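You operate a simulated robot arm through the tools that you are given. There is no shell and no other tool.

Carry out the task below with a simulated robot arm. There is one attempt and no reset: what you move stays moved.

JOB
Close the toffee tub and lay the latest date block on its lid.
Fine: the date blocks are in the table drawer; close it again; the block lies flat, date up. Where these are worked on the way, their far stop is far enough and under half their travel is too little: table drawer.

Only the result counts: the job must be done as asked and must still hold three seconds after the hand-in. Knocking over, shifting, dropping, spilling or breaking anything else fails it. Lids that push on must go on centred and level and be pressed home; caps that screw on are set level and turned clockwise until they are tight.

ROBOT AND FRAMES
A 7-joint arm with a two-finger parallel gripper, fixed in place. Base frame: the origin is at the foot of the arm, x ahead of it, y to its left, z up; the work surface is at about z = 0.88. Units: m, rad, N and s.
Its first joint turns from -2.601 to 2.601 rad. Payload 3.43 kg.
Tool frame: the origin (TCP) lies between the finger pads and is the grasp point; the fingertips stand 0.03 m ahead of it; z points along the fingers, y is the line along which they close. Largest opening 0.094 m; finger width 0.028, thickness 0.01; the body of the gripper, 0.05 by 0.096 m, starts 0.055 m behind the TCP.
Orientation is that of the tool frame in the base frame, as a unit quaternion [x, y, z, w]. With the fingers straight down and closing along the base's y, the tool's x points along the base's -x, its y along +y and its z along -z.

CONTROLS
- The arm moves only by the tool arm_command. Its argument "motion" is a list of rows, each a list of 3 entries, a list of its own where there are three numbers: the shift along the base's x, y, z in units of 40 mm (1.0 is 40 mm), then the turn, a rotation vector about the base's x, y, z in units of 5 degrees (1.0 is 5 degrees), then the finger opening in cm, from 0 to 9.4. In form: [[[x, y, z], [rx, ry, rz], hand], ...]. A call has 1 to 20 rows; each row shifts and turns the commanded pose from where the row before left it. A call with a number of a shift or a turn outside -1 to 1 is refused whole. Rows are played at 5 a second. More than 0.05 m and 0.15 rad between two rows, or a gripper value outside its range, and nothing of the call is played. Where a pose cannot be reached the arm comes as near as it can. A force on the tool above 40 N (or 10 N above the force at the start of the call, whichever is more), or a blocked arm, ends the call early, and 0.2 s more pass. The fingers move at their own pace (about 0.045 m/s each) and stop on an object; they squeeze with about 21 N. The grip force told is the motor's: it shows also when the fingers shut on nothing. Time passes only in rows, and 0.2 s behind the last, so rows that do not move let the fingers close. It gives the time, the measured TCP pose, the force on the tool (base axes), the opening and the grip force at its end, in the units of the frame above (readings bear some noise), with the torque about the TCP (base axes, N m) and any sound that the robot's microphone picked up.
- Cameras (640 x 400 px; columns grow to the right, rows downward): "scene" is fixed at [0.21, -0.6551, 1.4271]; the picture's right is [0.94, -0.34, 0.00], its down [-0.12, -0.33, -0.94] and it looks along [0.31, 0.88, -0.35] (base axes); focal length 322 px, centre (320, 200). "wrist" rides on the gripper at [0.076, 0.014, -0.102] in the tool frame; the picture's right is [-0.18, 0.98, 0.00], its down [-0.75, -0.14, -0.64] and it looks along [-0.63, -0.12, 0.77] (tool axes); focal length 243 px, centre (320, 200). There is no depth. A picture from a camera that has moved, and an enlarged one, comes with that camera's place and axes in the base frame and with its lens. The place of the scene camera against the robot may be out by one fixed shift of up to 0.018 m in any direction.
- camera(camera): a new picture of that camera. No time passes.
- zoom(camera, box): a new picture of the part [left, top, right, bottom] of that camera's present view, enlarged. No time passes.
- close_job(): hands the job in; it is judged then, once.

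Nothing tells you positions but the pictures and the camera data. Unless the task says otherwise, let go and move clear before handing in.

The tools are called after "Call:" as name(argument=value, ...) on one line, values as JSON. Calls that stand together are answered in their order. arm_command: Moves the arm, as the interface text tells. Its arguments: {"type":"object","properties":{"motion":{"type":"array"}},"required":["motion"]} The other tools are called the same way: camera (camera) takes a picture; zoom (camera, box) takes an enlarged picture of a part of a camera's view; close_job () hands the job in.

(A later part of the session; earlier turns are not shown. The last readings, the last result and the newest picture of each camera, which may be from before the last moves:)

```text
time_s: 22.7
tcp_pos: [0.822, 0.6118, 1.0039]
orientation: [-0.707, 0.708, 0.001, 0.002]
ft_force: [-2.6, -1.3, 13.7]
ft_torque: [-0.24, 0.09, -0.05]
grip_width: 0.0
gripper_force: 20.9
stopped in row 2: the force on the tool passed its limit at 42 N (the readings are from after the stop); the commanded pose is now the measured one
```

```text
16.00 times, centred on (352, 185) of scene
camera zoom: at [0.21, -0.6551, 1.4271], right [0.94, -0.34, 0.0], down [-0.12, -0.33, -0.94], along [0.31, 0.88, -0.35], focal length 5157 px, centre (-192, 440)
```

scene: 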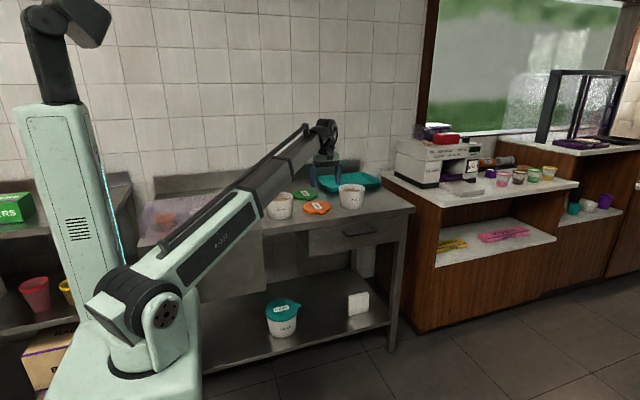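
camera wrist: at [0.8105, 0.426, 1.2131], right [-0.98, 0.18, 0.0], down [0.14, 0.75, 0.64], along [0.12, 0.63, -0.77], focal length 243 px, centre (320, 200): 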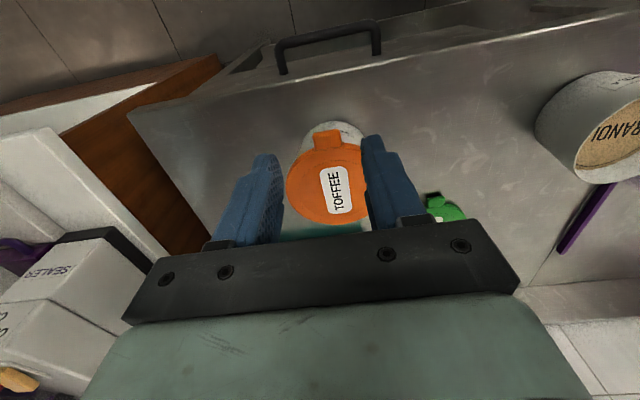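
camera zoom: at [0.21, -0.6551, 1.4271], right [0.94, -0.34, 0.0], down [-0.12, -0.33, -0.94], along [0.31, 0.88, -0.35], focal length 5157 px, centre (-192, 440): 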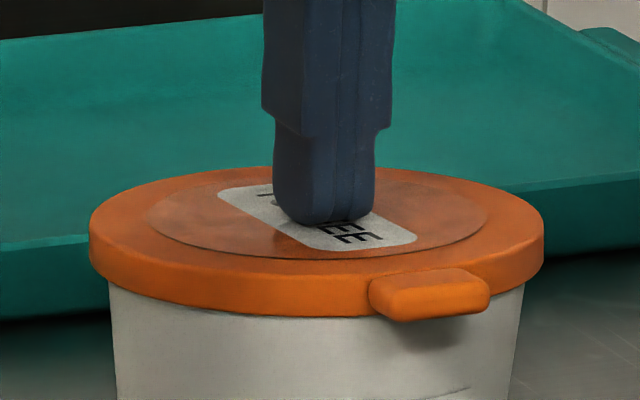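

The lid doesn't give under 42 N. I'll look at the closed teal tub on the shelf as a reference for what a seated lid looks like, then compare.

Call:
zoom(camera="scene", box=[258, 290, 308, 342])

Call:
zoom(camera="scene", box=[328, 170, 378, 222])

Call:
arm_command(motion=[[[0, 0, 0.5], [0, 0, 0], 0], [[0, 0, 0.8], [0, 0, 0], 0], [[0, -0.5, 0.5], [0, 0, 0], 0], [[0, -1, 0.3], [0, 0, 0], 0], [[0, -1, 0], [0, 0, 0], 0], [[0, -1, 0], [0, 0, 0], 0], [[0, 0, 0], [0, 0, 0], 0]])

Call:
camera(camera="wrist")

Call:
zoom(camera="scene", box=[334, 174, 370, 196])

```text
7.69 times, centred on (283, 316) of scene
camera zoom: at [0.21, -0.6551, 1.4271], right [0.94, -0.34, 0.0], down [-0.12, -0.33, -0.94], along [0.31, 0.88, -0.35], focal length 2479 px, centre (605, -692)
```

zoom: 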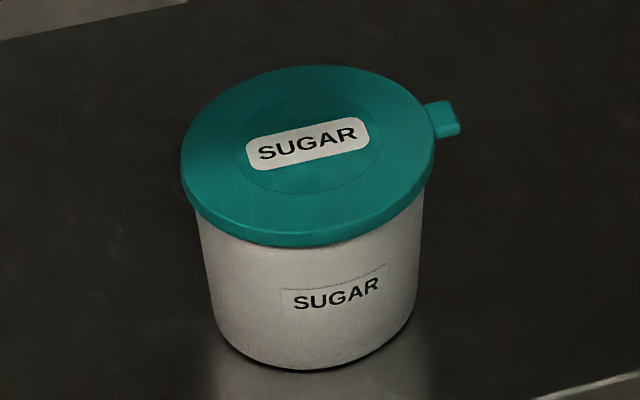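

```text
7.69 times, centred on (353, 196) of scene
camera zoom: at [0.21, -0.6551, 1.4271], right [0.94, -0.34, 0.0], down [-0.12, -0.33, -0.94], along [0.31, 0.88, -0.35], focal length 2479 px, centre (66, 231)
```

zoom: 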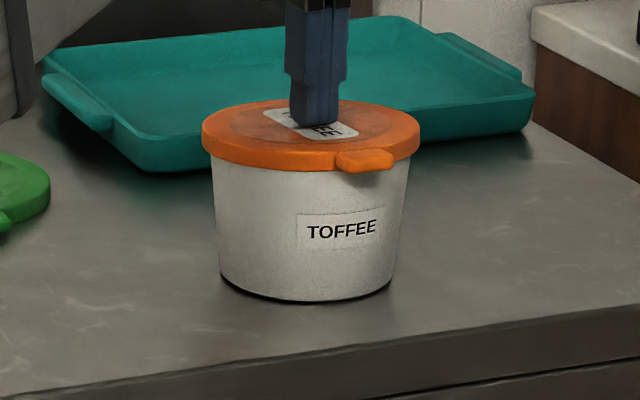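

```text
time_s: 24.3
tcp_pos: [0.8247, 0.4743, 1.0865]
orientation: [-0.707, 0.707, 0.0, 0.002]
ft_force: [-0.5, -0.1, -0.2]
ft_torque: [0.01, -0.01, 0.0]
grip_width: 0.0
gripper_force: 21.3
```

```text
taken
camera wrist: at [0.8115, 0.3969, 1.1881], right [-0.98, 0.18, 0.0], down [0.14, 0.75, 0.64], along [0.12, 0.63, -0.76], focal length 243 px, centre (320, 200)
```

wrist: 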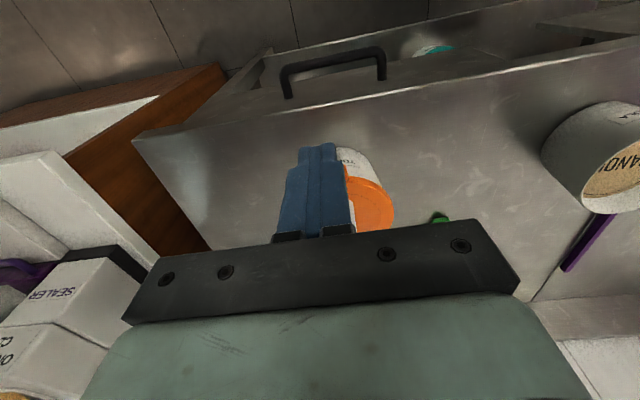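

```text
16.00 times, centred on (352, 185) of scene
camera zoom: at [0.21, -0.6551, 1.4271], right [0.94, -0.34, 0.0], down [-0.12, -0.33, -0.94], along [0.31, 0.88, -0.35], focal length 5157 px, centre (-192, 440)
```

zoom: 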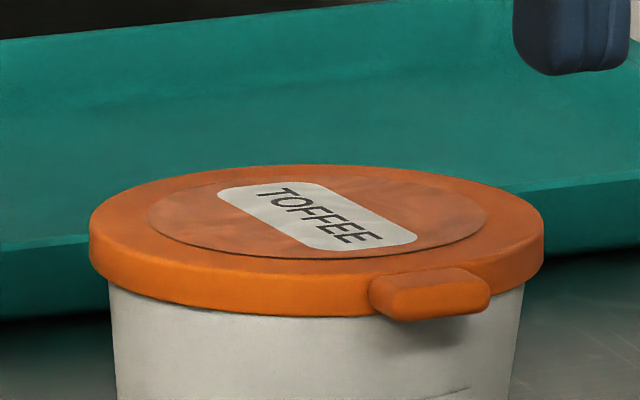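

Comparing rows: the far edge of the lid has dropped onto the tub (bottom ≈0.957) but the near (tab) edge still sits on top of the rim (≈0.966), so the lid is tilted about 3.5°. I'll press down on the lid at the near edge, just behind the tab.

Call:
arm_command(motion=[[[-0.03, 0.7, 0], [0, 0, 0], 0], [[0, 0.7, 0], [0, 0, 0], 0], [[0, 0.75, 0], [0, 0, 0], 0], [[0, 0, -0.7], [0, 0, 0], 0], [[0, 0, -0.7], [0, 0, 0], 0], [[0, 0, -0.3], [0, 0, 0], 0], [[0, 0, -0.1], [0, 0, 0], 0], [[0, 0, -0.1], [0, 0, 0], 0], [[0, 0, -0.1], [0, 0, 0], 0], [[0, 0, -0.05], [0, 0, 0], 0], [[0, 0, -0.05], [0, 0, 0], 0], [[0, 0, -0.05], [0, 0, 0], 0]])

Call:
zoom(camera="scene", box=[334, 174, 370, 196])

Call:
zoom(camera="wrist", box=[220, 110, 420, 235])

```text
time_s: 26.8
tcp_pos: [0.8238, 0.5594, 1.0055]
orientation: [0.707, -0.707, 0.001, -0.004]
ft_force: [-4.1, -0.9, 12.6]
ft_torque: [-0.11, 0.13, 0.0]
grip_width: 0.0
gripper_force: 21.4
stopped in row 12: the force on the tool passed its limit at 43 N (the readings are from after the stop); the commanded pose is now the measured one
```

```text
16.00 times, centred on (352, 185) of scene
camera zoom: at [0.21, -0.6551, 1.4271], right [0.94, -0.34, 0.0], down [-0.12, -0.33, -0.94], along [0.31, 0.88, -0.35], focal length 5157 px, centre (-192, 440)
```

zoom: 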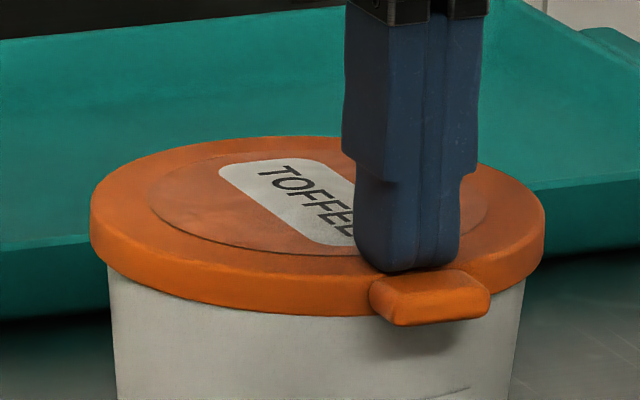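

```text
3.20 times, centred on (320, 172) of wrist
camera zoom: at [0.8093, 0.4814, 1.1085], right [-0.98, 0.18, -0.01], down [0.14, 0.75, 0.65], along [0.12, 0.64, -0.76], focal length 776 px, centre (320, 288)
```

zoom: 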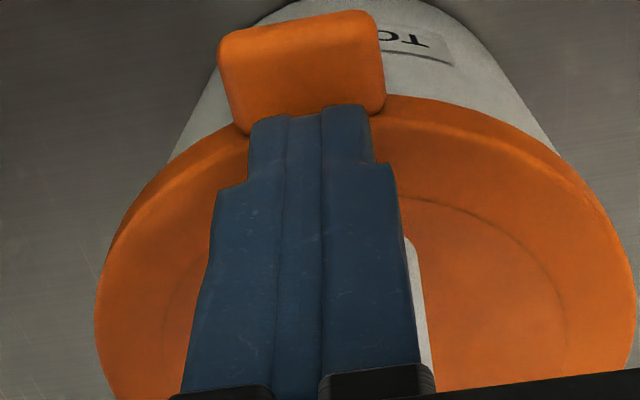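

Pressing near the tab only rocked the lid, so the lid sits about 4 mm too far in +y, with its near skirt on top of the rim and its far skirt hooked outside. I'll regrip the tab and draw the lid towards -y, then push the near side down.

Call:
arm_command(motion=[[[0, 0, 0.5], [0, 0, 0], 0], [[0, 0, 0.7], [0, 0, 0], 3], [[-0.02, -0.35, 0], [0, 0, 0], 5], [[0, -0.32, 0], [0, 0, 0], 5], [[0, 0, 0], [0, 0, 0], 5]])

Call:
zoom(camera="scene", box=[334, 174, 370, 196])

Call:
zoom(camera="wrist", box=[220, 110, 420, 235])

```text
time_s: 28.0
tcp_pos: [0.8243, 0.5323, 1.0541]
orientation: [-0.707, 0.708, -0.001, 0.004]
ft_force: [0.5, -0.1, 0.1]
ft_torque: [0.03, 0.0, 0.02]
grip_width: 0.0501
gripper_force: 0.1
```

```text
16.00 times, centred on (352, 185) of scene
camera zoom: at [0.21, -0.6551, 1.4271], right [0.94, -0.34, 0.0], down [-0.12, -0.33, -0.94], along [0.31, 0.88, -0.35], focal length 5157 px, centre (-192, 440)
```

zoom: 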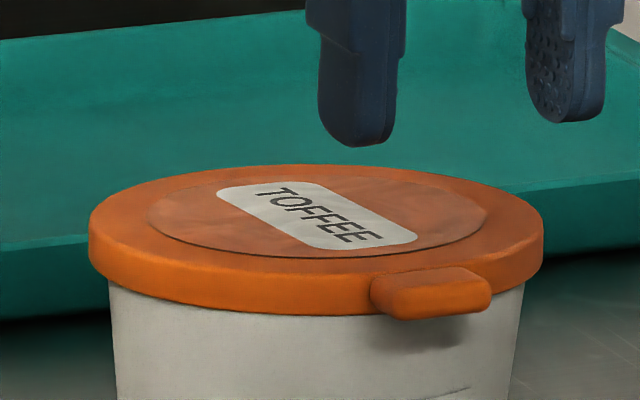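

```text
3.20 times, centred on (320, 172) of wrist
camera zoom: at [0.8108, 0.4551, 1.1547], right [-0.98, 0.18, -0.01], down [0.14, 0.75, 0.65], along [0.12, 0.63, -0.76], focal length 776 px, centre (320, 288)
```

zoom: 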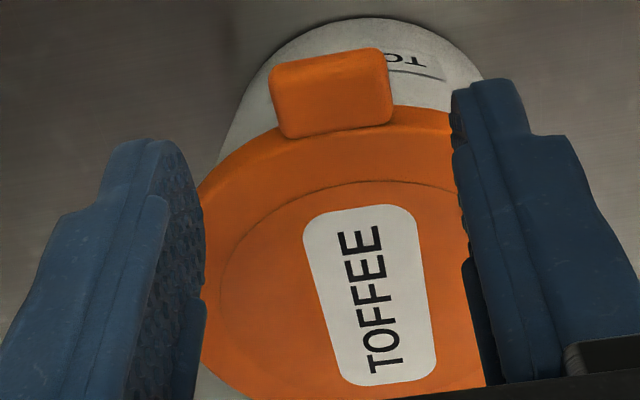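

The tab is centred between the fingers. Straightening a slight tool tilt, descending and regripping the tab.

Call:
arm_command(motion=[[[0, 0, -0.5], [-0.04, 0.07, 0], 5], [[0, 0, -0.5], [0, 0, 0], 5], [[0, 0, -0.3], [0, 0, 0], 5], [[0, 0, -0.2], [0, 0, 0], 5], [[0, 0, 0], [0, 0, 0], 4], [[0, 0, 0], [0, 0, 0], 2], [[0, 0, 0], [0, 0, 0], 2], [[0, 0, 0], [0, 0, 0], 2]])

Call:
zoom(camera="scene", box=[334, 174, 370, 196])

```text
time_s: 29.8
tcp_pos: [0.8233, 0.5311, 0.9935]
orientation: [-0.707, 0.707, 0.001, 0.001]
ft_force: [-0.3, -0.1, 0.4]
ft_torque: [0.0, -0.03, 0.03]
grip_width: 0.029
gripper_force: 20.7
```

```text
16.00 times, centred on (352, 185) of scene
camera zoom: at [0.21, -0.6551, 1.4271], right [0.94, -0.34, 0.0], down [-0.12, -0.33, -0.94], along [0.31, 0.88, -0.35], focal length 5157 px, centre (-192, 440)
```

zoom: 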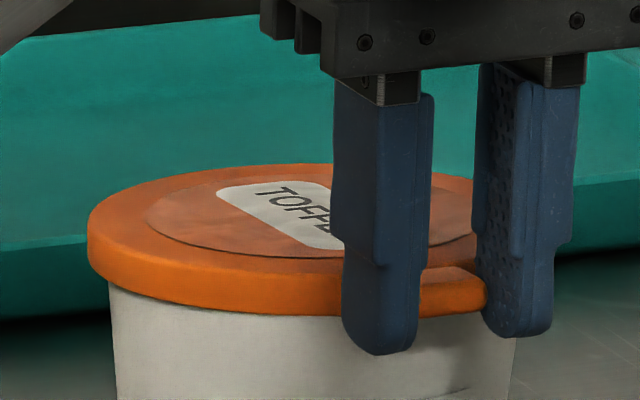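

Gripped. Now drawing the lid slowly towards -y while barely unweighting it.

Call:
arm_command(motion=[[[0, 0, 0.03], [0, 0, 0], 2], [[0, -0.03, 0], [0, 0, 0], 2], [[0, -0.03, 0], [0, 0, 0], 2], [[0, -0.03, 0], [0, 0, 0], 2], [[0, 0, 0], [0, 0, 0], 2]])

Call:
zoom(camera="scene", box=[334, 174, 370, 196])

```text
time_s: 31.0
tcp_pos: [0.8234, 0.5283, 0.9944]
orientation: [-0.707, 0.707, 0.001, 0.0]
ft_force: [0.0, 1.1, -1.0]
ft_torque: [0.02, 0.0, -0.06]
grip_width: 0.0289
gripper_force: 20.9
```

```text
16.00 times, centred on (352, 185) of scene
camera zoom: at [0.21, -0.6551, 1.4271], right [0.94, -0.34, 0.0], down [-0.12, -0.33, -0.94], along [0.31, 0.88, -0.35], focal length 5157 px, centre (-192, 440)
```

zoom: 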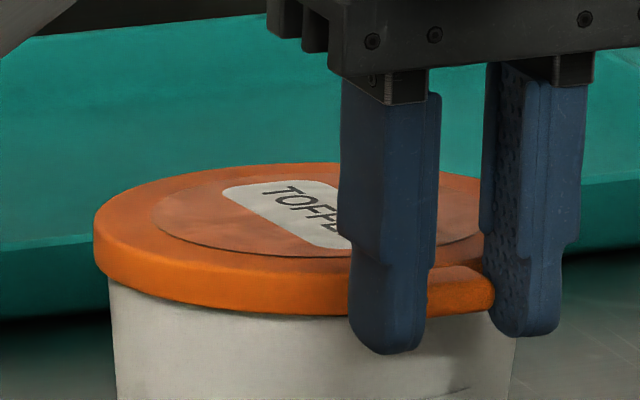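

The lid slid about 4 mm; the tub has not moved. Now pushing the near side down.

Call:
arm_command(motion=[[[0, 0, -0.05], [0, 0, 0], 2], [[0, 0, -0.05], [0, 0, 0], 2], [[0, 0, -0.05], [0, 0, 0], 2], [[0, 0, 0], [0, 0, 0], 2]])

Call:
zoom(camera="scene", box=[334, 174, 370, 196])

```text
time_s: 32.0
tcp_pos: [0.824, 0.5284, 0.9883]
orientation: [0.707, -0.707, -0.001, -0.001]
ft_force: [1.0, -1.2, 3.0]
ft_torque: [0.48, -0.01, -0.08]
grip_width: 0.0288
gripper_force: 21.4
```

```text
16.00 times, centred on (352, 185) of scene
camera zoom: at [0.21, -0.6551, 1.4271], right [0.94, -0.34, 0.0], down [-0.12, -0.33, -0.94], along [0.31, 0.88, -0.35], focal length 5157 px, centre (-192, 440)
```

zoom: 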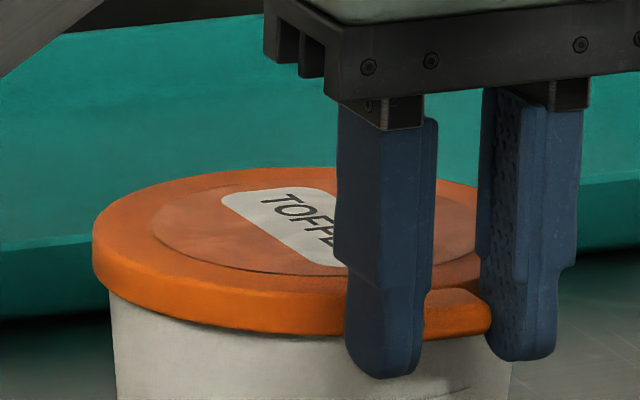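

The near skirt slipped past the rim and the lid is now nearly level. Releasing the tab and going over the centre to press it home.

Call:
arm_command(motion=[[[0, 0, 0], [0, 0, 0], 3.2], [[0, 0, 0], [0, 0, 0], 4.5], [[0, 0, 0], [0, 0, 0], 5.0], [[0, 0, 0.5], [0, 0, 0], 5.0], [[0, 0, 0.8], [0, 0, 0], 5.0], [[0, -0.3, 0.8], [0, 0, 0], 5.0], [[0, 0, 0], [0, 0, 0], 5.0]])

Call:
zoom(camera="scene", box=[334, 174, 370, 196])

Call:
zoom(camera="wrist", box=[220, 110, 420, 235])

```text
time_s: 33.6
tcp_pos: [0.8208, 0.5182, 1.0718]
orientation: [-0.707, 0.707, 0.0, 0.0]
ft_force: [1.0, -0.5, 0.2]
ft_torque: [0.0, -0.01, -0.02]
grip_width: 0.0501
gripper_force: 0.1
heard: snap
```

```text
16.00 times, centred on (352, 185) of scene
camera zoom: at [0.21, -0.6551, 1.4271], right [0.94, -0.34, 0.0], down [-0.12, -0.33, -0.94], along [0.31, 0.88, -0.35], focal length 5157 px, centre (-192, 440)
```

zoom: 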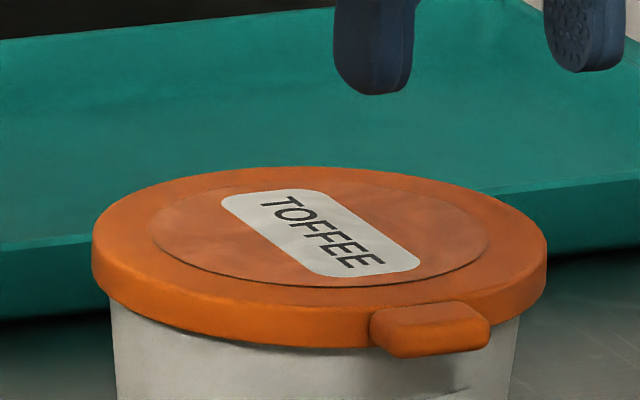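

```text
3.20 times, centred on (320, 172) of wrist
camera zoom: at [0.8085, 0.4407, 1.1737], right [-0.98, 0.18, 0.0], down [0.14, 0.75, 0.64], along [0.12, 0.63, -0.77], focal length 776 px, centre (320, 288)
```

zoom: 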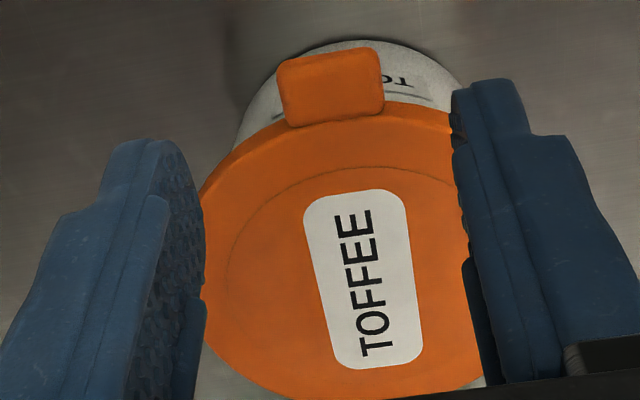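

A "snap" was heard and the lid now looks level and 8 mm down over the rim all round. I'll still press at the centre to make sure it is home.

Call:
arm_command(motion=[[[0, 0.7, 0], [0, 0, 0], 2], [[0, 0.8, 0], [0, 0, 0], 0], [[0, 0.8, 0], [0, 0, 0], 0], [[0, 0, -0.7], [0, 0, 0], 0], [[0, 0, -0.6], [0, 0, 0], 0], [[0, 0, -0.3], [0, 0, 0], 0], [[0, 0, -0.1], [0, 0, 0], 0], [[0, 0, -0.1], [0, 0, 0], 0], [[0, 0, -0.1], [0, 0, 0], 0], [[0, 0, -0.05], [0, 0, 0], 0], [[0, 0, -0.05], [0, 0, 0], 0]])

Call:
zoom(camera="scene", box=[334, 174, 370, 196])

```text
time_s: 35.9
tcp_pos: [0.8222, 0.6078, 0.9985]
orientation: [-0.707, 0.707, -0.001, 0.001]
ft_force: [-4.3, -3.9, 15.0]
ft_torque: [-0.19, 0.11, 0.01]
grip_width: 0.0001
gripper_force: 21.1
stopped in row 11: the force on the tool passed its limit at 44 N (the readings are from after the stop); the commanded pose is now the measured one
```

```text
16.00 times, centred on (352, 185) of scene
camera zoom: at [0.21, -0.6551, 1.4271], right [0.94, -0.34, 0.0], down [-0.12, -0.33, -0.94], along [0.31, 0.88, -0.35], focal length 5157 px, centre (-192, 440)
```

zoom: 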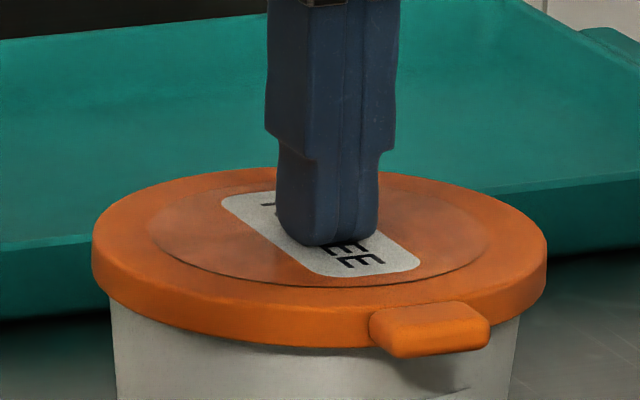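

The lid is home and level. Now the drawer: I'll rise, back off to -y, turn the gripper so the fingers close in the vertical plane, and tilt towards the handle.

Call:
arm_command(motion=[[[0, 0, 0.5], [0, 0, 0], 0], [[0, 0, 0.8], [0, 0, 0], 0], [[0, -0.4, 0.8], [0, 0, -1], 0], [[0, -0.4, 0.4], [0, 0, -1], 0], [[0, -0.4, 0], [0, 0, -1], 0], [[0, -0.4, 0], [0, 0, -1], 0], [[0, -0.4, 0], [0, 0, -1], 0], [[0, -0.4, 0], [0, 0, -1], 0], [[0, -0.4, 0], [0, 0, -1], 0], [[0, -0.4, 0], [0, 0, -1], 0], [[0, -0.4, 0], [0, 0, -1], 0], [[0, -0.4, 0], [0, 0, -1], 2], [[0, -0.4, 0], [0, 0, -1], 4], [[0, -0.4, 0], [0, 0, -1], 4], [[0, -0.4, 0], [0, 0, -1], 4], [[0, -0.4, 0], [0, 0, -1], 4], [[0, -0.4, 0], [0, 0, -1], 4], [[0, -0.4, 0], [0, 0, -1], 4], [[0, -0.4, 0], [0, 0, -1], 4], [[0, 0, 0], [0, 0, -1], 4]])

Call:
arm_command(motion=[[[0, 0, -0.2], [1, 0, 0], 4], [[0, 0, -0.2], [1, 0, 0], 4], [[0, 0, -0.2], [1, 0, 0], 4], [[0, 0, -0.2], [1, 0, 0], 4], [[0, 0, -0.2], [1, 0, 0], 4], [[0, 0, -0.2], [1, 0, 0], 4], [[0, 0, -0.2], [1, 0, 0], 4], [[0, 0, -0.2], [1, 0, 0], 4], [[0, 0, -0.2], [1, 0, 0], 4], [[0, 0, -0.2], [1, 0, 0], 4], [[0, 0, -0.2], [1, 0, 0], 4], [[0, 0, -0.2], [1, 0, 0], 4], [[0, 0, 0], [0, 0, 0], 4]])

Call:
camera(camera="wrist")

Call:
camera(camera="scene")

```text
time_s: 40.1
tcp_pos: [0.8237, 0.3358, 1.0969]
orientation: [0.002, 1.0, -0.003, 0.002]
ft_force: [-0.3, 0.1, -1.1]
ft_torque: [-0.01, -0.01, 0.01]
grip_width: 0.04
gripper_force: 0.0
```

```text
time_s: 42.9
tcp_pos: [0.8242, 0.3352, 1.0005]
orientation: [0.001, 0.867, 0.499, 0.0]
ft_force: [0.7, 0.0, 0.8]
ft_torque: [-0.01, 0.01, 0.0]
grip_width: 0.0399
gripper_force: 0.0
```

```text
taken
camera wrist: at [0.7479, 0.2544, 1.064], right [0.18, 0.49, 0.85], down [0.75, -0.63, 0.2], along [0.63, 0.6, -0.49], focal length 243 px, centre (320, 200)
```

wrist: 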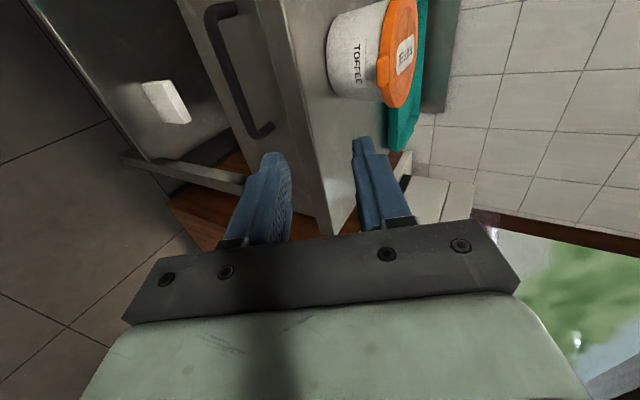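

```text
taken
```

scene: 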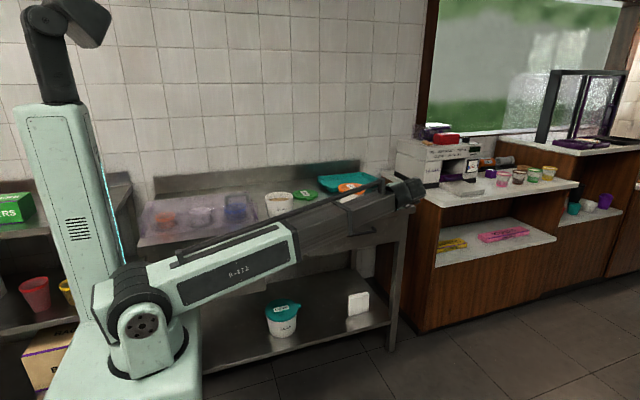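

The tilted pose is reachable and the handle is in view. Zooming to fix its location.

Call:
zoom(camera="wrist", box=[150, 0, 350, 160])

```text
2.50 times, centred on (250, 80) of wrist
camera zoom: at [0.7479, 0.2544, 1.064], right [0.18, 0.49, 0.85], down [0.75, -0.63, 0.2], along [0.63, 0.6, -0.49], focal length 606 px, centre (495, 500)
```

zoom: 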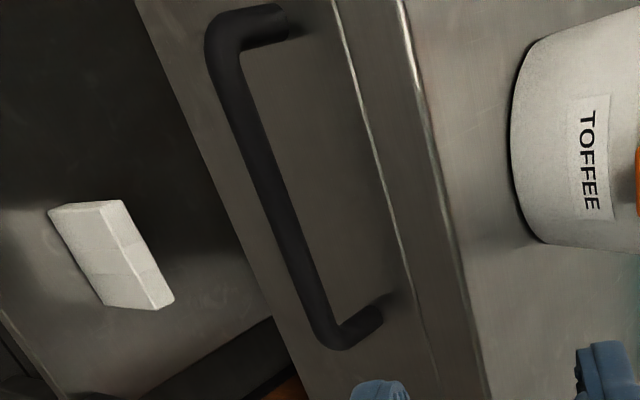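

I take the bar at roughly (0.811, 0.466, ~0.80). Moving to a pre-grasp point about 8 cm short of it.

Call:
arm_command(motion=[[[-0.08, 0, -0.7], [0, 0, 0], 5], [[-0.08, 0, -0.7], [0, 0, 0], 5], [[-0.08, 0, -0.7], [0, 0, 0], 5], [[-0.08, 0, -0.7], [0, 0, 0], 5], [[0, 0.5, -0.7], [0, 0, 0], 5], [[0, 0.5, -0.37], [0, 0, 0], 5], [[0, 0.5, 0], [0, 0, 0], 5], [[0, 0, 0], [0, 0, 0], 5]])

Call:
camera(camera="wrist")

Call:
zoom(camera="scene", box=[320, 180, 430, 250])

```text
time_s: 44.7
tcp_pos: [0.8104, 0.3983, 0.8466]
orientation: [0.001, 0.867, 0.498, 0.001]
ft_force: [-0.2, 0.4, -0.2]
ft_torque: [0.02, 0.01, 0.0]
grip_width: 0.0497
gripper_force: 0.1
```

```text
taken
camera wrist: at [0.7355, 0.3161, 0.9098], right [0.18, 0.49, 0.85], down [0.75, -0.63, 0.2], along [0.63, 0.6, -0.49], focal length 243 px, centre (320, 200)
```

wrist: 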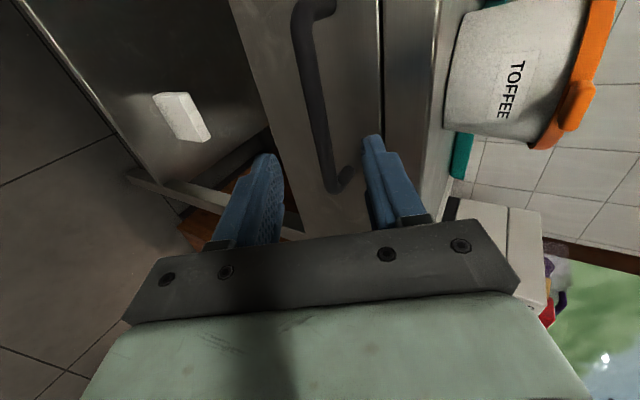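

```text
5.71 times, centred on (375, 215) of scene
camera zoom: at [0.21, -0.6551, 1.4271], right [0.94, -0.34, 0.0], down [-0.12, -0.33, -0.94], along [0.31, 0.88, -0.35], focal length 1842 px, centre (6, 114)
```

zoom: 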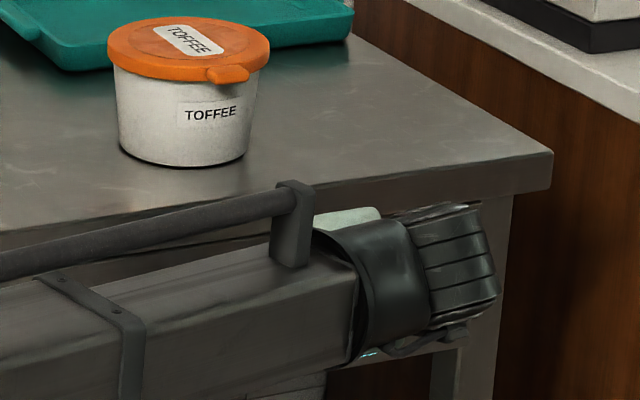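

The bar lies right on the approach line, about 77 mm ahead of the TCP. Advancing along the tool axis with a narrower opening.

Call:
arm_command(motion=[[[0, 0.35, -0.2], [0, 0, 0], 3.4], [[0, 0.35, -0.2], [0, 0, 0], 3.4], [[0, 0.3, -0.17], [0, 0, 0], 3.4], [[0, 0.2, -0.115], [0, 0, 0], 3.4], [[0, 0, 0], [0, 0, 0], 3.4]])

Call:
camera(camera="wrist")

Call:
zoom(camera="wrist", box=[220, 60, 420, 220])

```text
time_s: 45.9
tcp_pos: [0.8103, 0.4437, 0.8184]
orientation: [0.001, 0.867, 0.499, 0.002]
ft_force: [-0.4, 0.9, -0.1]
ft_torque: [-0.02, 0.02, 0.01]
grip_width: 0.034
gripper_force: 0.1
```

```text
taken
camera wrist: at [0.7352, 0.3636, 0.8817], right [0.18, 0.49, 0.85], down [0.75, -0.63, 0.2], along [0.63, 0.6, -0.49], focal length 243 px, centre (320, 200)
```

wrist: 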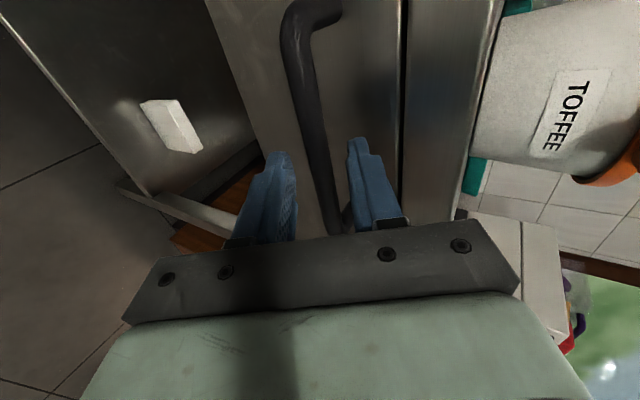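

```text
2.50 times, centred on (320, 140) of wrist
camera zoom: at [0.7352, 0.3636, 0.8817], right [0.18, 0.49, 0.85], down [0.75, -0.63, 0.2], along [0.63, 0.6, -0.49], focal length 606 px, centre (320, 350)
```

zoom: 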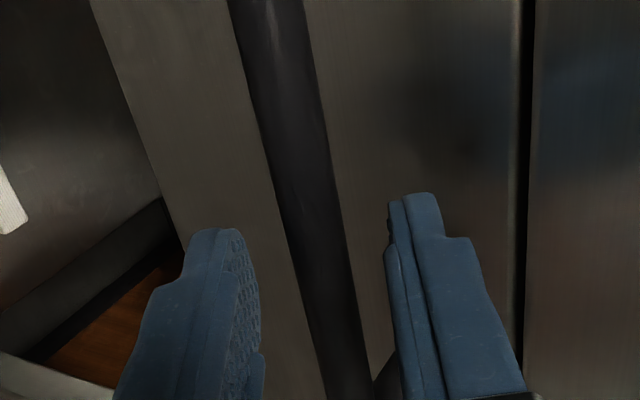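

The bar is between the fingers, about 2 cm ahead of the TCP. Advancing 12 mm more and closing.

Call:
arm_command(motion=[[[0, 0.26, -0.15], [0, 0, 0], 3.4], [[0, 0, 0], [0, 0, 0], 3.4], [[0, 0, 0], [0, 0, 0], 1.0], [[0, 0, 0], [0, 0, 0], 0.5], [[0, 0, 0], [0, 0, 0], 0.5], [[0, 0, 0], [0, 0, 0], 0.5]])

Call:
camera(camera="wrist")

```text
time_s: 47.3
tcp_pos: [0.8114, 0.4556, 0.8123]
orientation: [0.001, 0.867, 0.498, 0.001]
ft_force: [1.0, 2.4, 5.7]
ft_torque: [0.07, -0.4, 0.49]
grip_width: 0.0137
gripper_force: 44.6
```

```text
taken
camera wrist: at [0.7351, 0.3738, 0.8759], right [0.18, 0.49, 0.85], down [0.75, -0.63, 0.2], along [0.63, 0.6, -0.49], focal length 243 px, centre (320, 200)
```

wrist: 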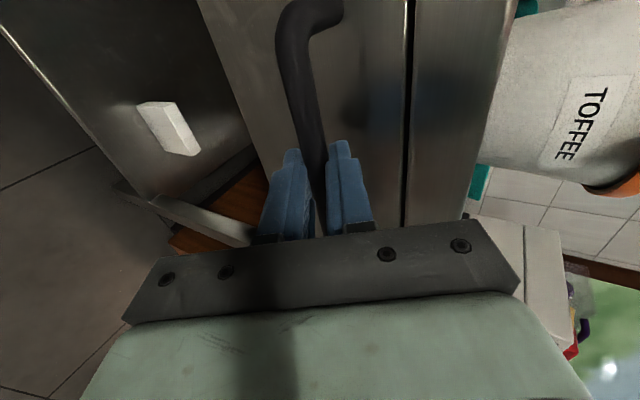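

The bar is gripped (13.7 mm). Pulling the drawer straight out along -y.

Call:
arm_command(motion=[[[0, -0.15, 0], [0, 0, 0], 0.5], [[0, -0.3, 0], [0, 0, 0], 0.5], [[0, -0.4, 0], [0, 0, 0], 0.5], [[0, -0.4, 0], [0, 0, 0], 0.5], [[0, -0.4, 0], [0, 0, 0], 0.5], [[0, -0.4, 0], [0, 0, 0], 0.5], [[0, -0.4, 0], [0, 0, 0], 0.5], [[0, -0.4, 0], [0, 0, 0], 0.5], [[0, 0, 0], [0, 0, 0], 0.5]])

Call:
camera(camera="wrist")

Call:
camera(camera="scene")

```text
time_s: 49.3
tcp_pos: [0.8099, 0.3398, 0.812]
orientation: [0.001, 0.867, 0.498, 0.0]
ft_force: [0.4, -1.9, -2.0]
ft_torque: [-0.07, 0.08, 1.37]
grip_width: 0.0136
gripper_force: 44.8
```

```text
taken
camera wrist: at [0.7351, 0.2582, 0.8761], right [0.18, 0.49, 0.85], down [0.75, -0.63, 0.2], along [0.63, 0.6, -0.49], focal length 243 px, centre (320, 200)
```

wrist: 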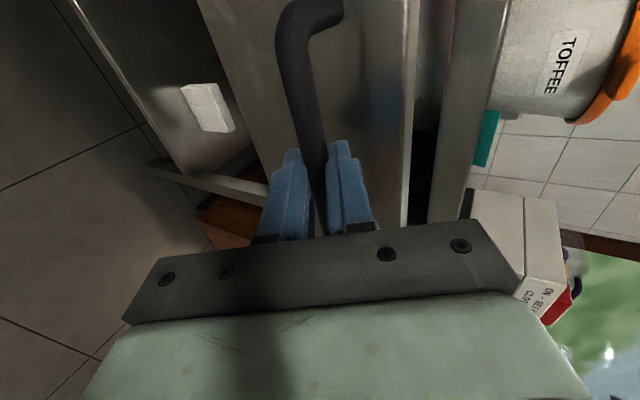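

```text
taken
```

scene: 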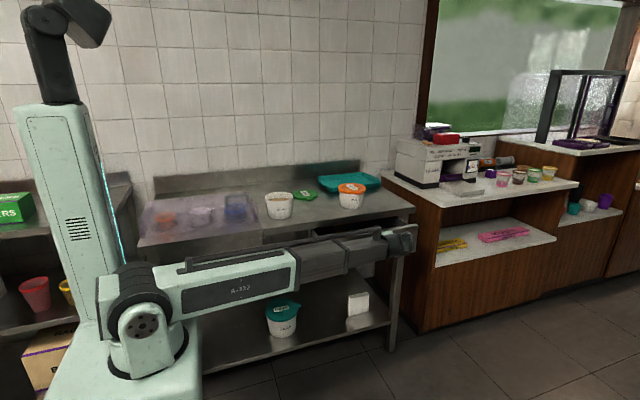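

The drawer is coming out smoothly (about 0.115 m so far). Pulling further towards its far stop.

Call:
arm_command(motion=[[[0, -0.3, 0], [0, 0, 0], 0.5], [[0, -0.3, 0], [0, 0, 0], 0.5], [[0, -0.3, 0], [0, 0, 0], 0.5], [[0, -0.3, 0], [0, 0, 0], 0.5], [[0, -0.3, 0], [0, 0, 0], 0.5], [[0, -0.3, 0], [0, 0, 0], 0.5], [[0, -0.3, 0], [0, 0, 0], 0.5], [[0, -0.3, 0], [0, 0, 0], 0.5], [[0, -0.3, 0], [0, 0, 0], 0.5], [[0, -0.3, 0], [0, 0, 0], 0.5], [[0, 0, 0], [0, 0, 0], 0.5]])

Call:
camera(camera="wrist")

Call:
zoom(camera="scene", box=[300, 160, 440, 260])

```text
time_s: 51.7
tcp_pos: [0.8107, 0.2192, 0.813]
orientation: [0.001, 0.867, 0.499, 0.002]
ft_force: [-1.9, -0.8, -1.9]
ft_torque: [0.0, -0.02, 1.18]
grip_width: 0.0137
gripper_force: 45.1
```

```text
taken
camera wrist: at [0.735, 0.139, 0.876], right [0.18, 0.49, 0.85], down [0.75, -0.63, 0.2], along [0.63, 0.6, -0.49], focal length 243 px, centre (320, 200)
```

wrist: 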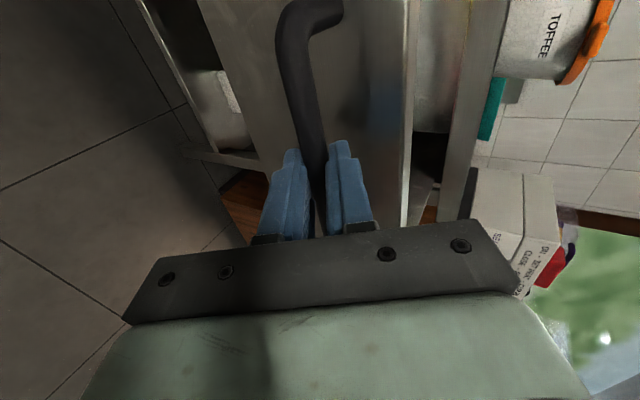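

```text
4.00 times, centred on (370, 210) of scene
camera zoom: at [0.21, -0.6551, 1.4271], right [0.94, -0.34, 0.0], down [-0.12, -0.33, -0.94], along [0.31, 0.88, -0.35], focal length 1289 px, centre (120, 160)
```

zoom: 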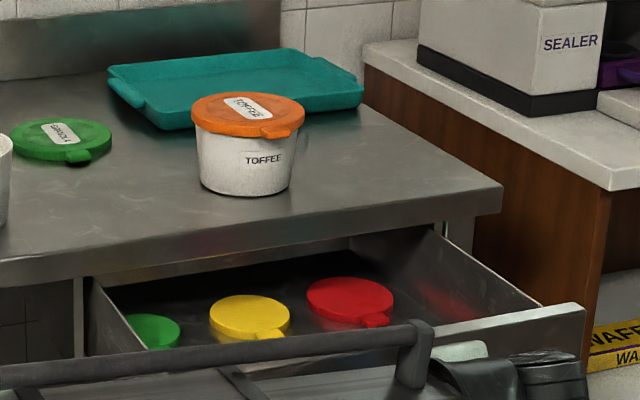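

The drawer is open about 0.24 m, and there are some discs inside. I'll try a bit further to find the far stop.

Call:
arm_command(motion=[[[0, -0.25, 0], [0, 0, 0], 0.5], [[0, -0.25, 0], [0, 0, 0], 0.5], [[0, -0.25, 0], [0, 0, 0], 0.5], [[0, -0.25, 0], [0, 0, 0], 0.5], [[0, -0.25, 0], [0, 0, 0], 0.5], [[0, -0.25, 0], [0, 0, 0], 0.5], [[0, 0, 0], [0, 0, 0], 0.5]])

Call:
zoom(camera="scene", box=[300, 160, 440, 260])

```text
time_s: 53.3
tcp_pos: [0.8105, 0.1607, 0.8118]
orientation: [0.0, 0.867, 0.498, 0.0]
ft_force: [-4.1, 2.1, -12.8]
ft_torque: [-0.17, -0.6, 0.18]
grip_width: 0.0141
gripper_force: 45.1
```

```text
4.00 times, centred on (370, 210) of scene
camera zoom: at [0.21, -0.6551, 1.4271], right [0.94, -0.34, 0.0], down [-0.12, -0.33, -0.94], along [0.31, 0.88, -0.35], focal length 1289 px, centre (120, 160)
```

zoom: 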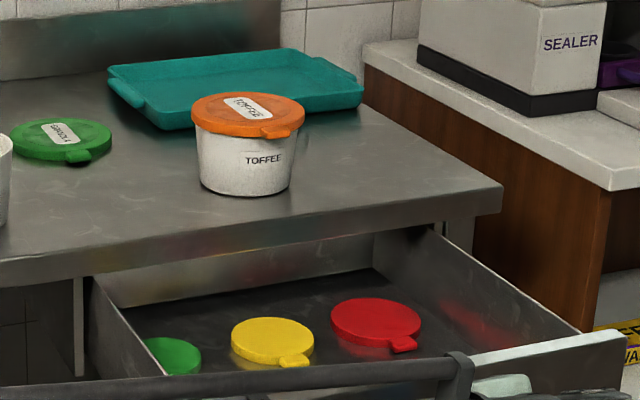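

The drawer moved the full amount (about 0.295 m open). Releasing the bar, backing out along the tool axis and rising to look inside.

Call:
arm_command(motion=[[[0, 0, 0], [0, 0, 0], 2.5], [[0, 0, 0], [0, 0, 0], 3.4], [[0, -0.4, 0.23], [0, 0, 0], 3.4], [[0, -0.6, 0.35], [0, 0, 0], 3.4], [[0, -0.6, 0.35], [0, 0, 0], 3.4], [[0, -0.4, 0.6], [0, 0, 0], 3.4], [[0, 0, 0.9], [-1, 0, 0], 3.4], [[0, 0, 0.9], [-1, 0, 0], 3.4], [[0, 0, 0.9], [-1, 0, 0], 3.4], [[0, 0, 0.9], [-1, 0, 0], 3.4], [[0, 0, 0.9], [-1, 0, 0], 3.4], [[0, 0, 0.5], [-1, 0, 0], 3.4], [[0, 0, 0.3], [-1, 0, 0], 3.4], [[0, 0, 0], [-1, 0, 0], 3.4], [[0, 0, 0], [-1, 0, 0], 3.4], [[0, 0, 0], [-1, 0, 0], 3.4], [[0, 0, 0], [-1, 0, 0], 3.4], [[0, 0, 0], [-1, 0, 0], 3.4], [[0, 0, 0], [0, 0, 0], 3.4]])

Call:
camera(camera="wrist")

Call:
zoom(camera="scene", box=[280, 160, 440, 280])

```text
time_s: 57.3
tcp_pos: [0.8114, 0.0804, 1.0873]
orientation: [0.001, 1.0, -0.003, 0.0]
ft_force: [0.4, -0.5, 0.1]
ft_torque: [-0.01, -0.02, -0.02]
grip_width: 0.0341
gripper_force: 0.0
```

```text
taken
camera wrist: at [0.7356, 0.0953, 1.1886], right [0.18, 0.98, 0.0], down [0.75, -0.14, 0.64], along [0.63, -0.12, -0.76], focal length 243 px, centre (320, 200)
```

wrist: 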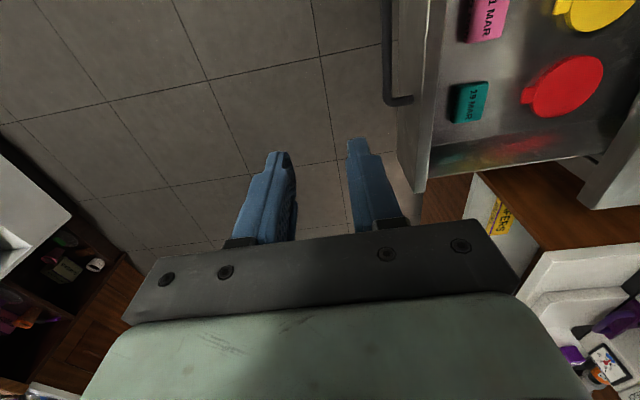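

```text
3.33 times, centred on (360, 220) of scene
camera zoom: at [0.21, -0.6551, 1.4271], right [0.94, -0.34, 0.0], down [-0.12, -0.33, -0.94], along [0.31, 0.88, -0.35], focal length 1074 px, centre (187, 133)
```

zoom: 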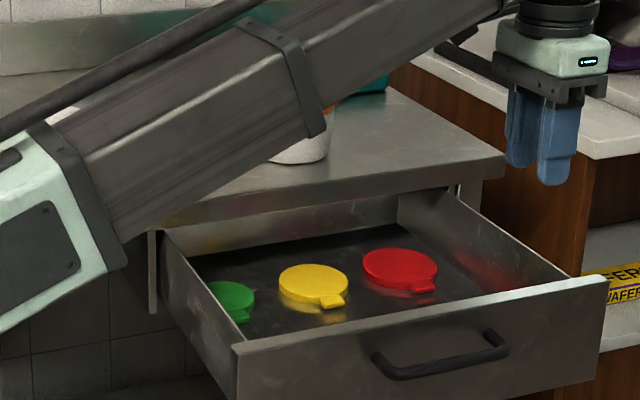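

Date blocks are visible just behind the drawer front ("…1 MAR", "15 MAR"). Moving over the drawer to read them all.

Call:
arm_command(motion=[[[-0.5, 0.6, 0.3], [0, 0, 0], 5], [[-0.5, 0.6, 0.3], [0, 0, 0], 5], [[-0.5, 0.6, 0.2], [0, 0, 0], 5], [[-0.5, 0.6, 0], [0, 0, 0], 5], [[-0.3, 0.6, 0], [0, 0, 0], 5], [[-0.3, 0.6, 0], [0, 0, 0], 5], [[0, 0.5, 0], [0, 0, 0], 5], [[0, 0, 0], [0, 0, 0], 5]])

Call:
camera(camera="wrist")

```text
time_s: 59.1
tcp_pos: [0.7079, 0.2444, 1.1185]
orientation: [-0.001, 1.0, -0.002, 0.002]
ft_force: [-0.2, -0.5, -0.4]
ft_torque: [-0.02, -0.01, -0.02]
grip_width: 0.0501
gripper_force: 0.0
```

```text
taken
camera wrist: at [0.6328, 0.2587, 1.2202], right [0.18, 0.98, 0.0], down [0.75, -0.14, 0.64], along [0.63, -0.12, -0.76], focal length 243 px, centre (320, 200)
```

wrist: 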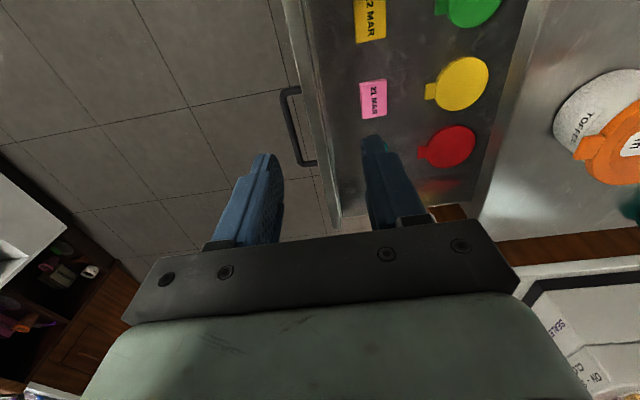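

Call:
zoom(camera="wrist", box=[320, 0, 480, 160])

Call:
arm_command(motion=[[[-0.8, 0, 0], [0, 0, 0], 5], [[-0.8, 0, 0], [0, 0, 0], 5], [[-0.8, 0, 0], [0, 0, 0], 5], [[0, 0, 0], [0, 0, 0], 5]])

Call:
camera(camera="wrist")

Call:
zoom(camera="wrist", box=[300, 0, 500, 210])

```text
2.50 times, centred on (400, 80) of wrist
camera zoom: at [0.6328, 0.2587, 1.2202], right [0.18, 0.98, 0.0], down [0.75, -0.14, 0.64], along [0.63, -0.12, -0.76], focal length 606 px, centre (120, 500)
```

zoom: 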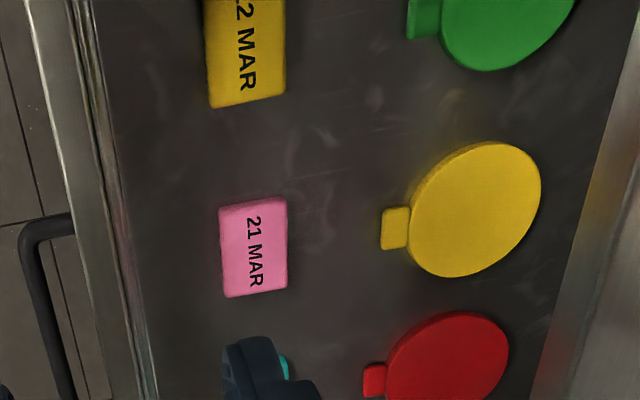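

```text
time_s: 60.1
tcp_pos: [0.6202, 0.2494, 1.1005]
orientation: [0.0, 1.0, -0.001, 0.006]
ft_force: [0.3, 0.4, 0.0]
ft_torque: [0.03, 0.01, 0.0]
grip_width: 0.05
gripper_force: 0.0
out of reach, approached as far as the arm can: row 2, 3
```

```text
taken
camera wrist: at [0.5441, 0.2636, 1.2017], right [0.18, 0.98, 0.0], down [0.75, -0.14, 0.65], along [0.64, -0.12, -0.76], focal length 243 px, centre (320, 200)
```

wrist: 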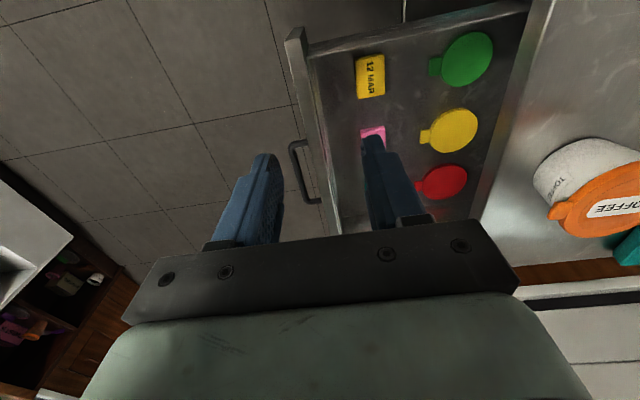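

```text
1.90 times, centred on (400, 105) of wrist
camera zoom: at [0.5441, 0.2636, 1.2017], right [0.18, 0.98, 0.0], down [0.75, -0.14, 0.65], along [0.64, -0.12, -0.76], focal length 462 px, centre (168, 381)
```

zoom: 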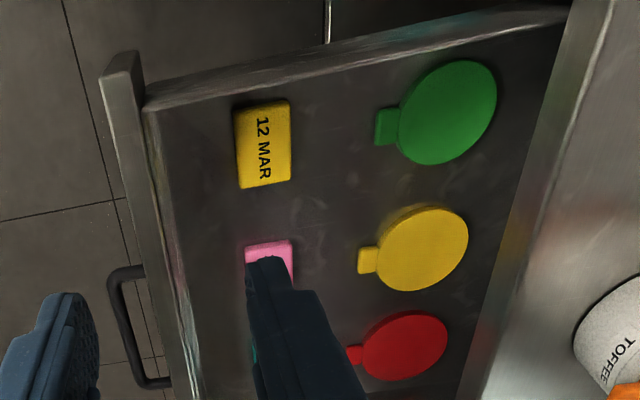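

Blocks so far: yellow "12 MAR", pink "21 MAR", and a teal one I must read properly. Moving to see the teal block clear of the finger.

Call:
arm_command(motion=[[[0.8, -0.6, 0], [0, 0, 0], 5], [[0.8, -0.6, 0], [0, 0, 0], 5], [[0.6, -0.6, 0], [0, 0, 0], 5], [[0.4, -0.2, 0], [0, 0, 0], 5], [[0, 0, 0], [0, 0, 0], 5]])

Call:
camera(camera="wrist")

Call:
zoom(camera="wrist", box=[400, 0, 560, 200])

```text
time_s: 61.3
tcp_pos: [0.7234, 0.1665, 1.0986]
orientation: [0.0, 1.0, -0.002, 0.002]
ft_force: [-0.3, 0.3, 0.2]
ft_torque: [-0.02, 0.02, 0.01]
grip_width: 0.05
gripper_force: 0.1
```

```text
taken
camera wrist: at [0.6477, 0.1819, 1.201], right [0.18, 0.98, 0.0], down [0.75, -0.14, 0.64], along [0.63, -0.12, -0.76], focal length 243 px, centre (320, 200)
```

wrist: 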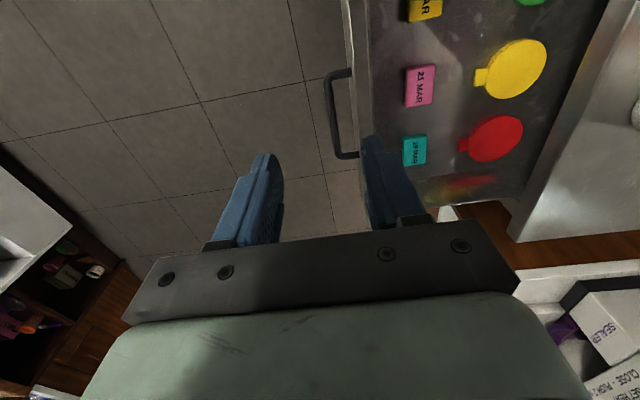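

```text
2.00 times, centred on (480, 100) of wrist
camera zoom: at [0.6477, 0.1819, 1.201], right [0.18, 0.98, 0.0], down [0.75, -0.14, 0.64], along [0.63, -0.12, -0.76], focal length 485 px, centre (0, 400)
```

zoom: 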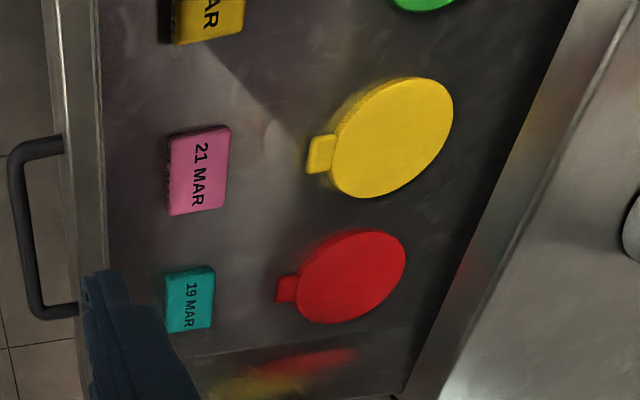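

Call:
zoom(camera="wrist", box=[390, 50, 450, 170])

Call:
zoom(camera="wrist", box=[395, 128, 435, 170])

```text
3.33 times, centred on (420, 110) of wrist
camera zoom: at [0.6477, 0.1819, 1.201], right [0.18, 0.98, 0.0], down [0.75, -0.14, 0.64], along [0.63, -0.12, -0.76], focal length 809 px, centre (-13, 500)
```

zoom: 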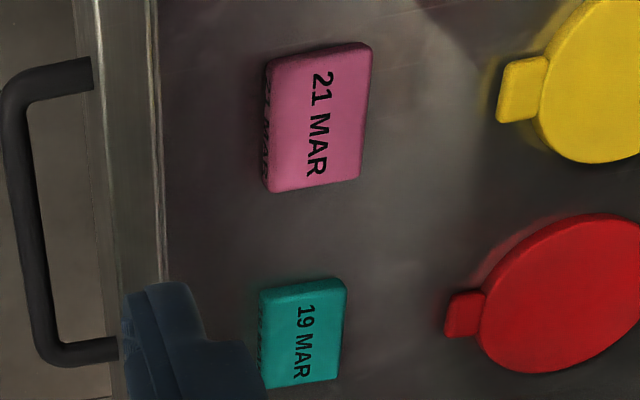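

```text
9.52 times, centred on (415, 149) of wrist
camera zoom: at [0.6477, 0.1819, 1.201], right [0.18, 0.98, 0.0], down [0.75, -0.14, 0.64], along [0.63, -0.12, -0.76], focal length 2311 px, centre (-585, 686)
```

zoom: 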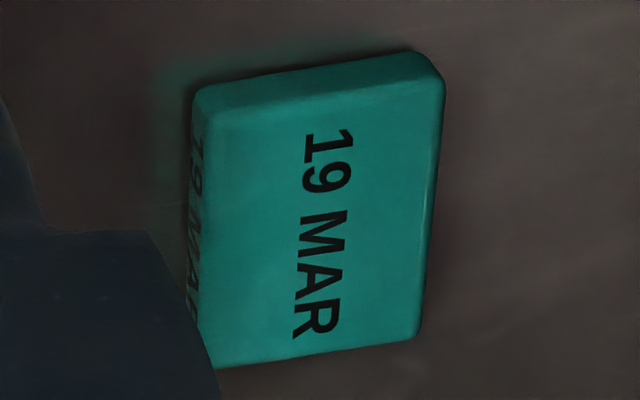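

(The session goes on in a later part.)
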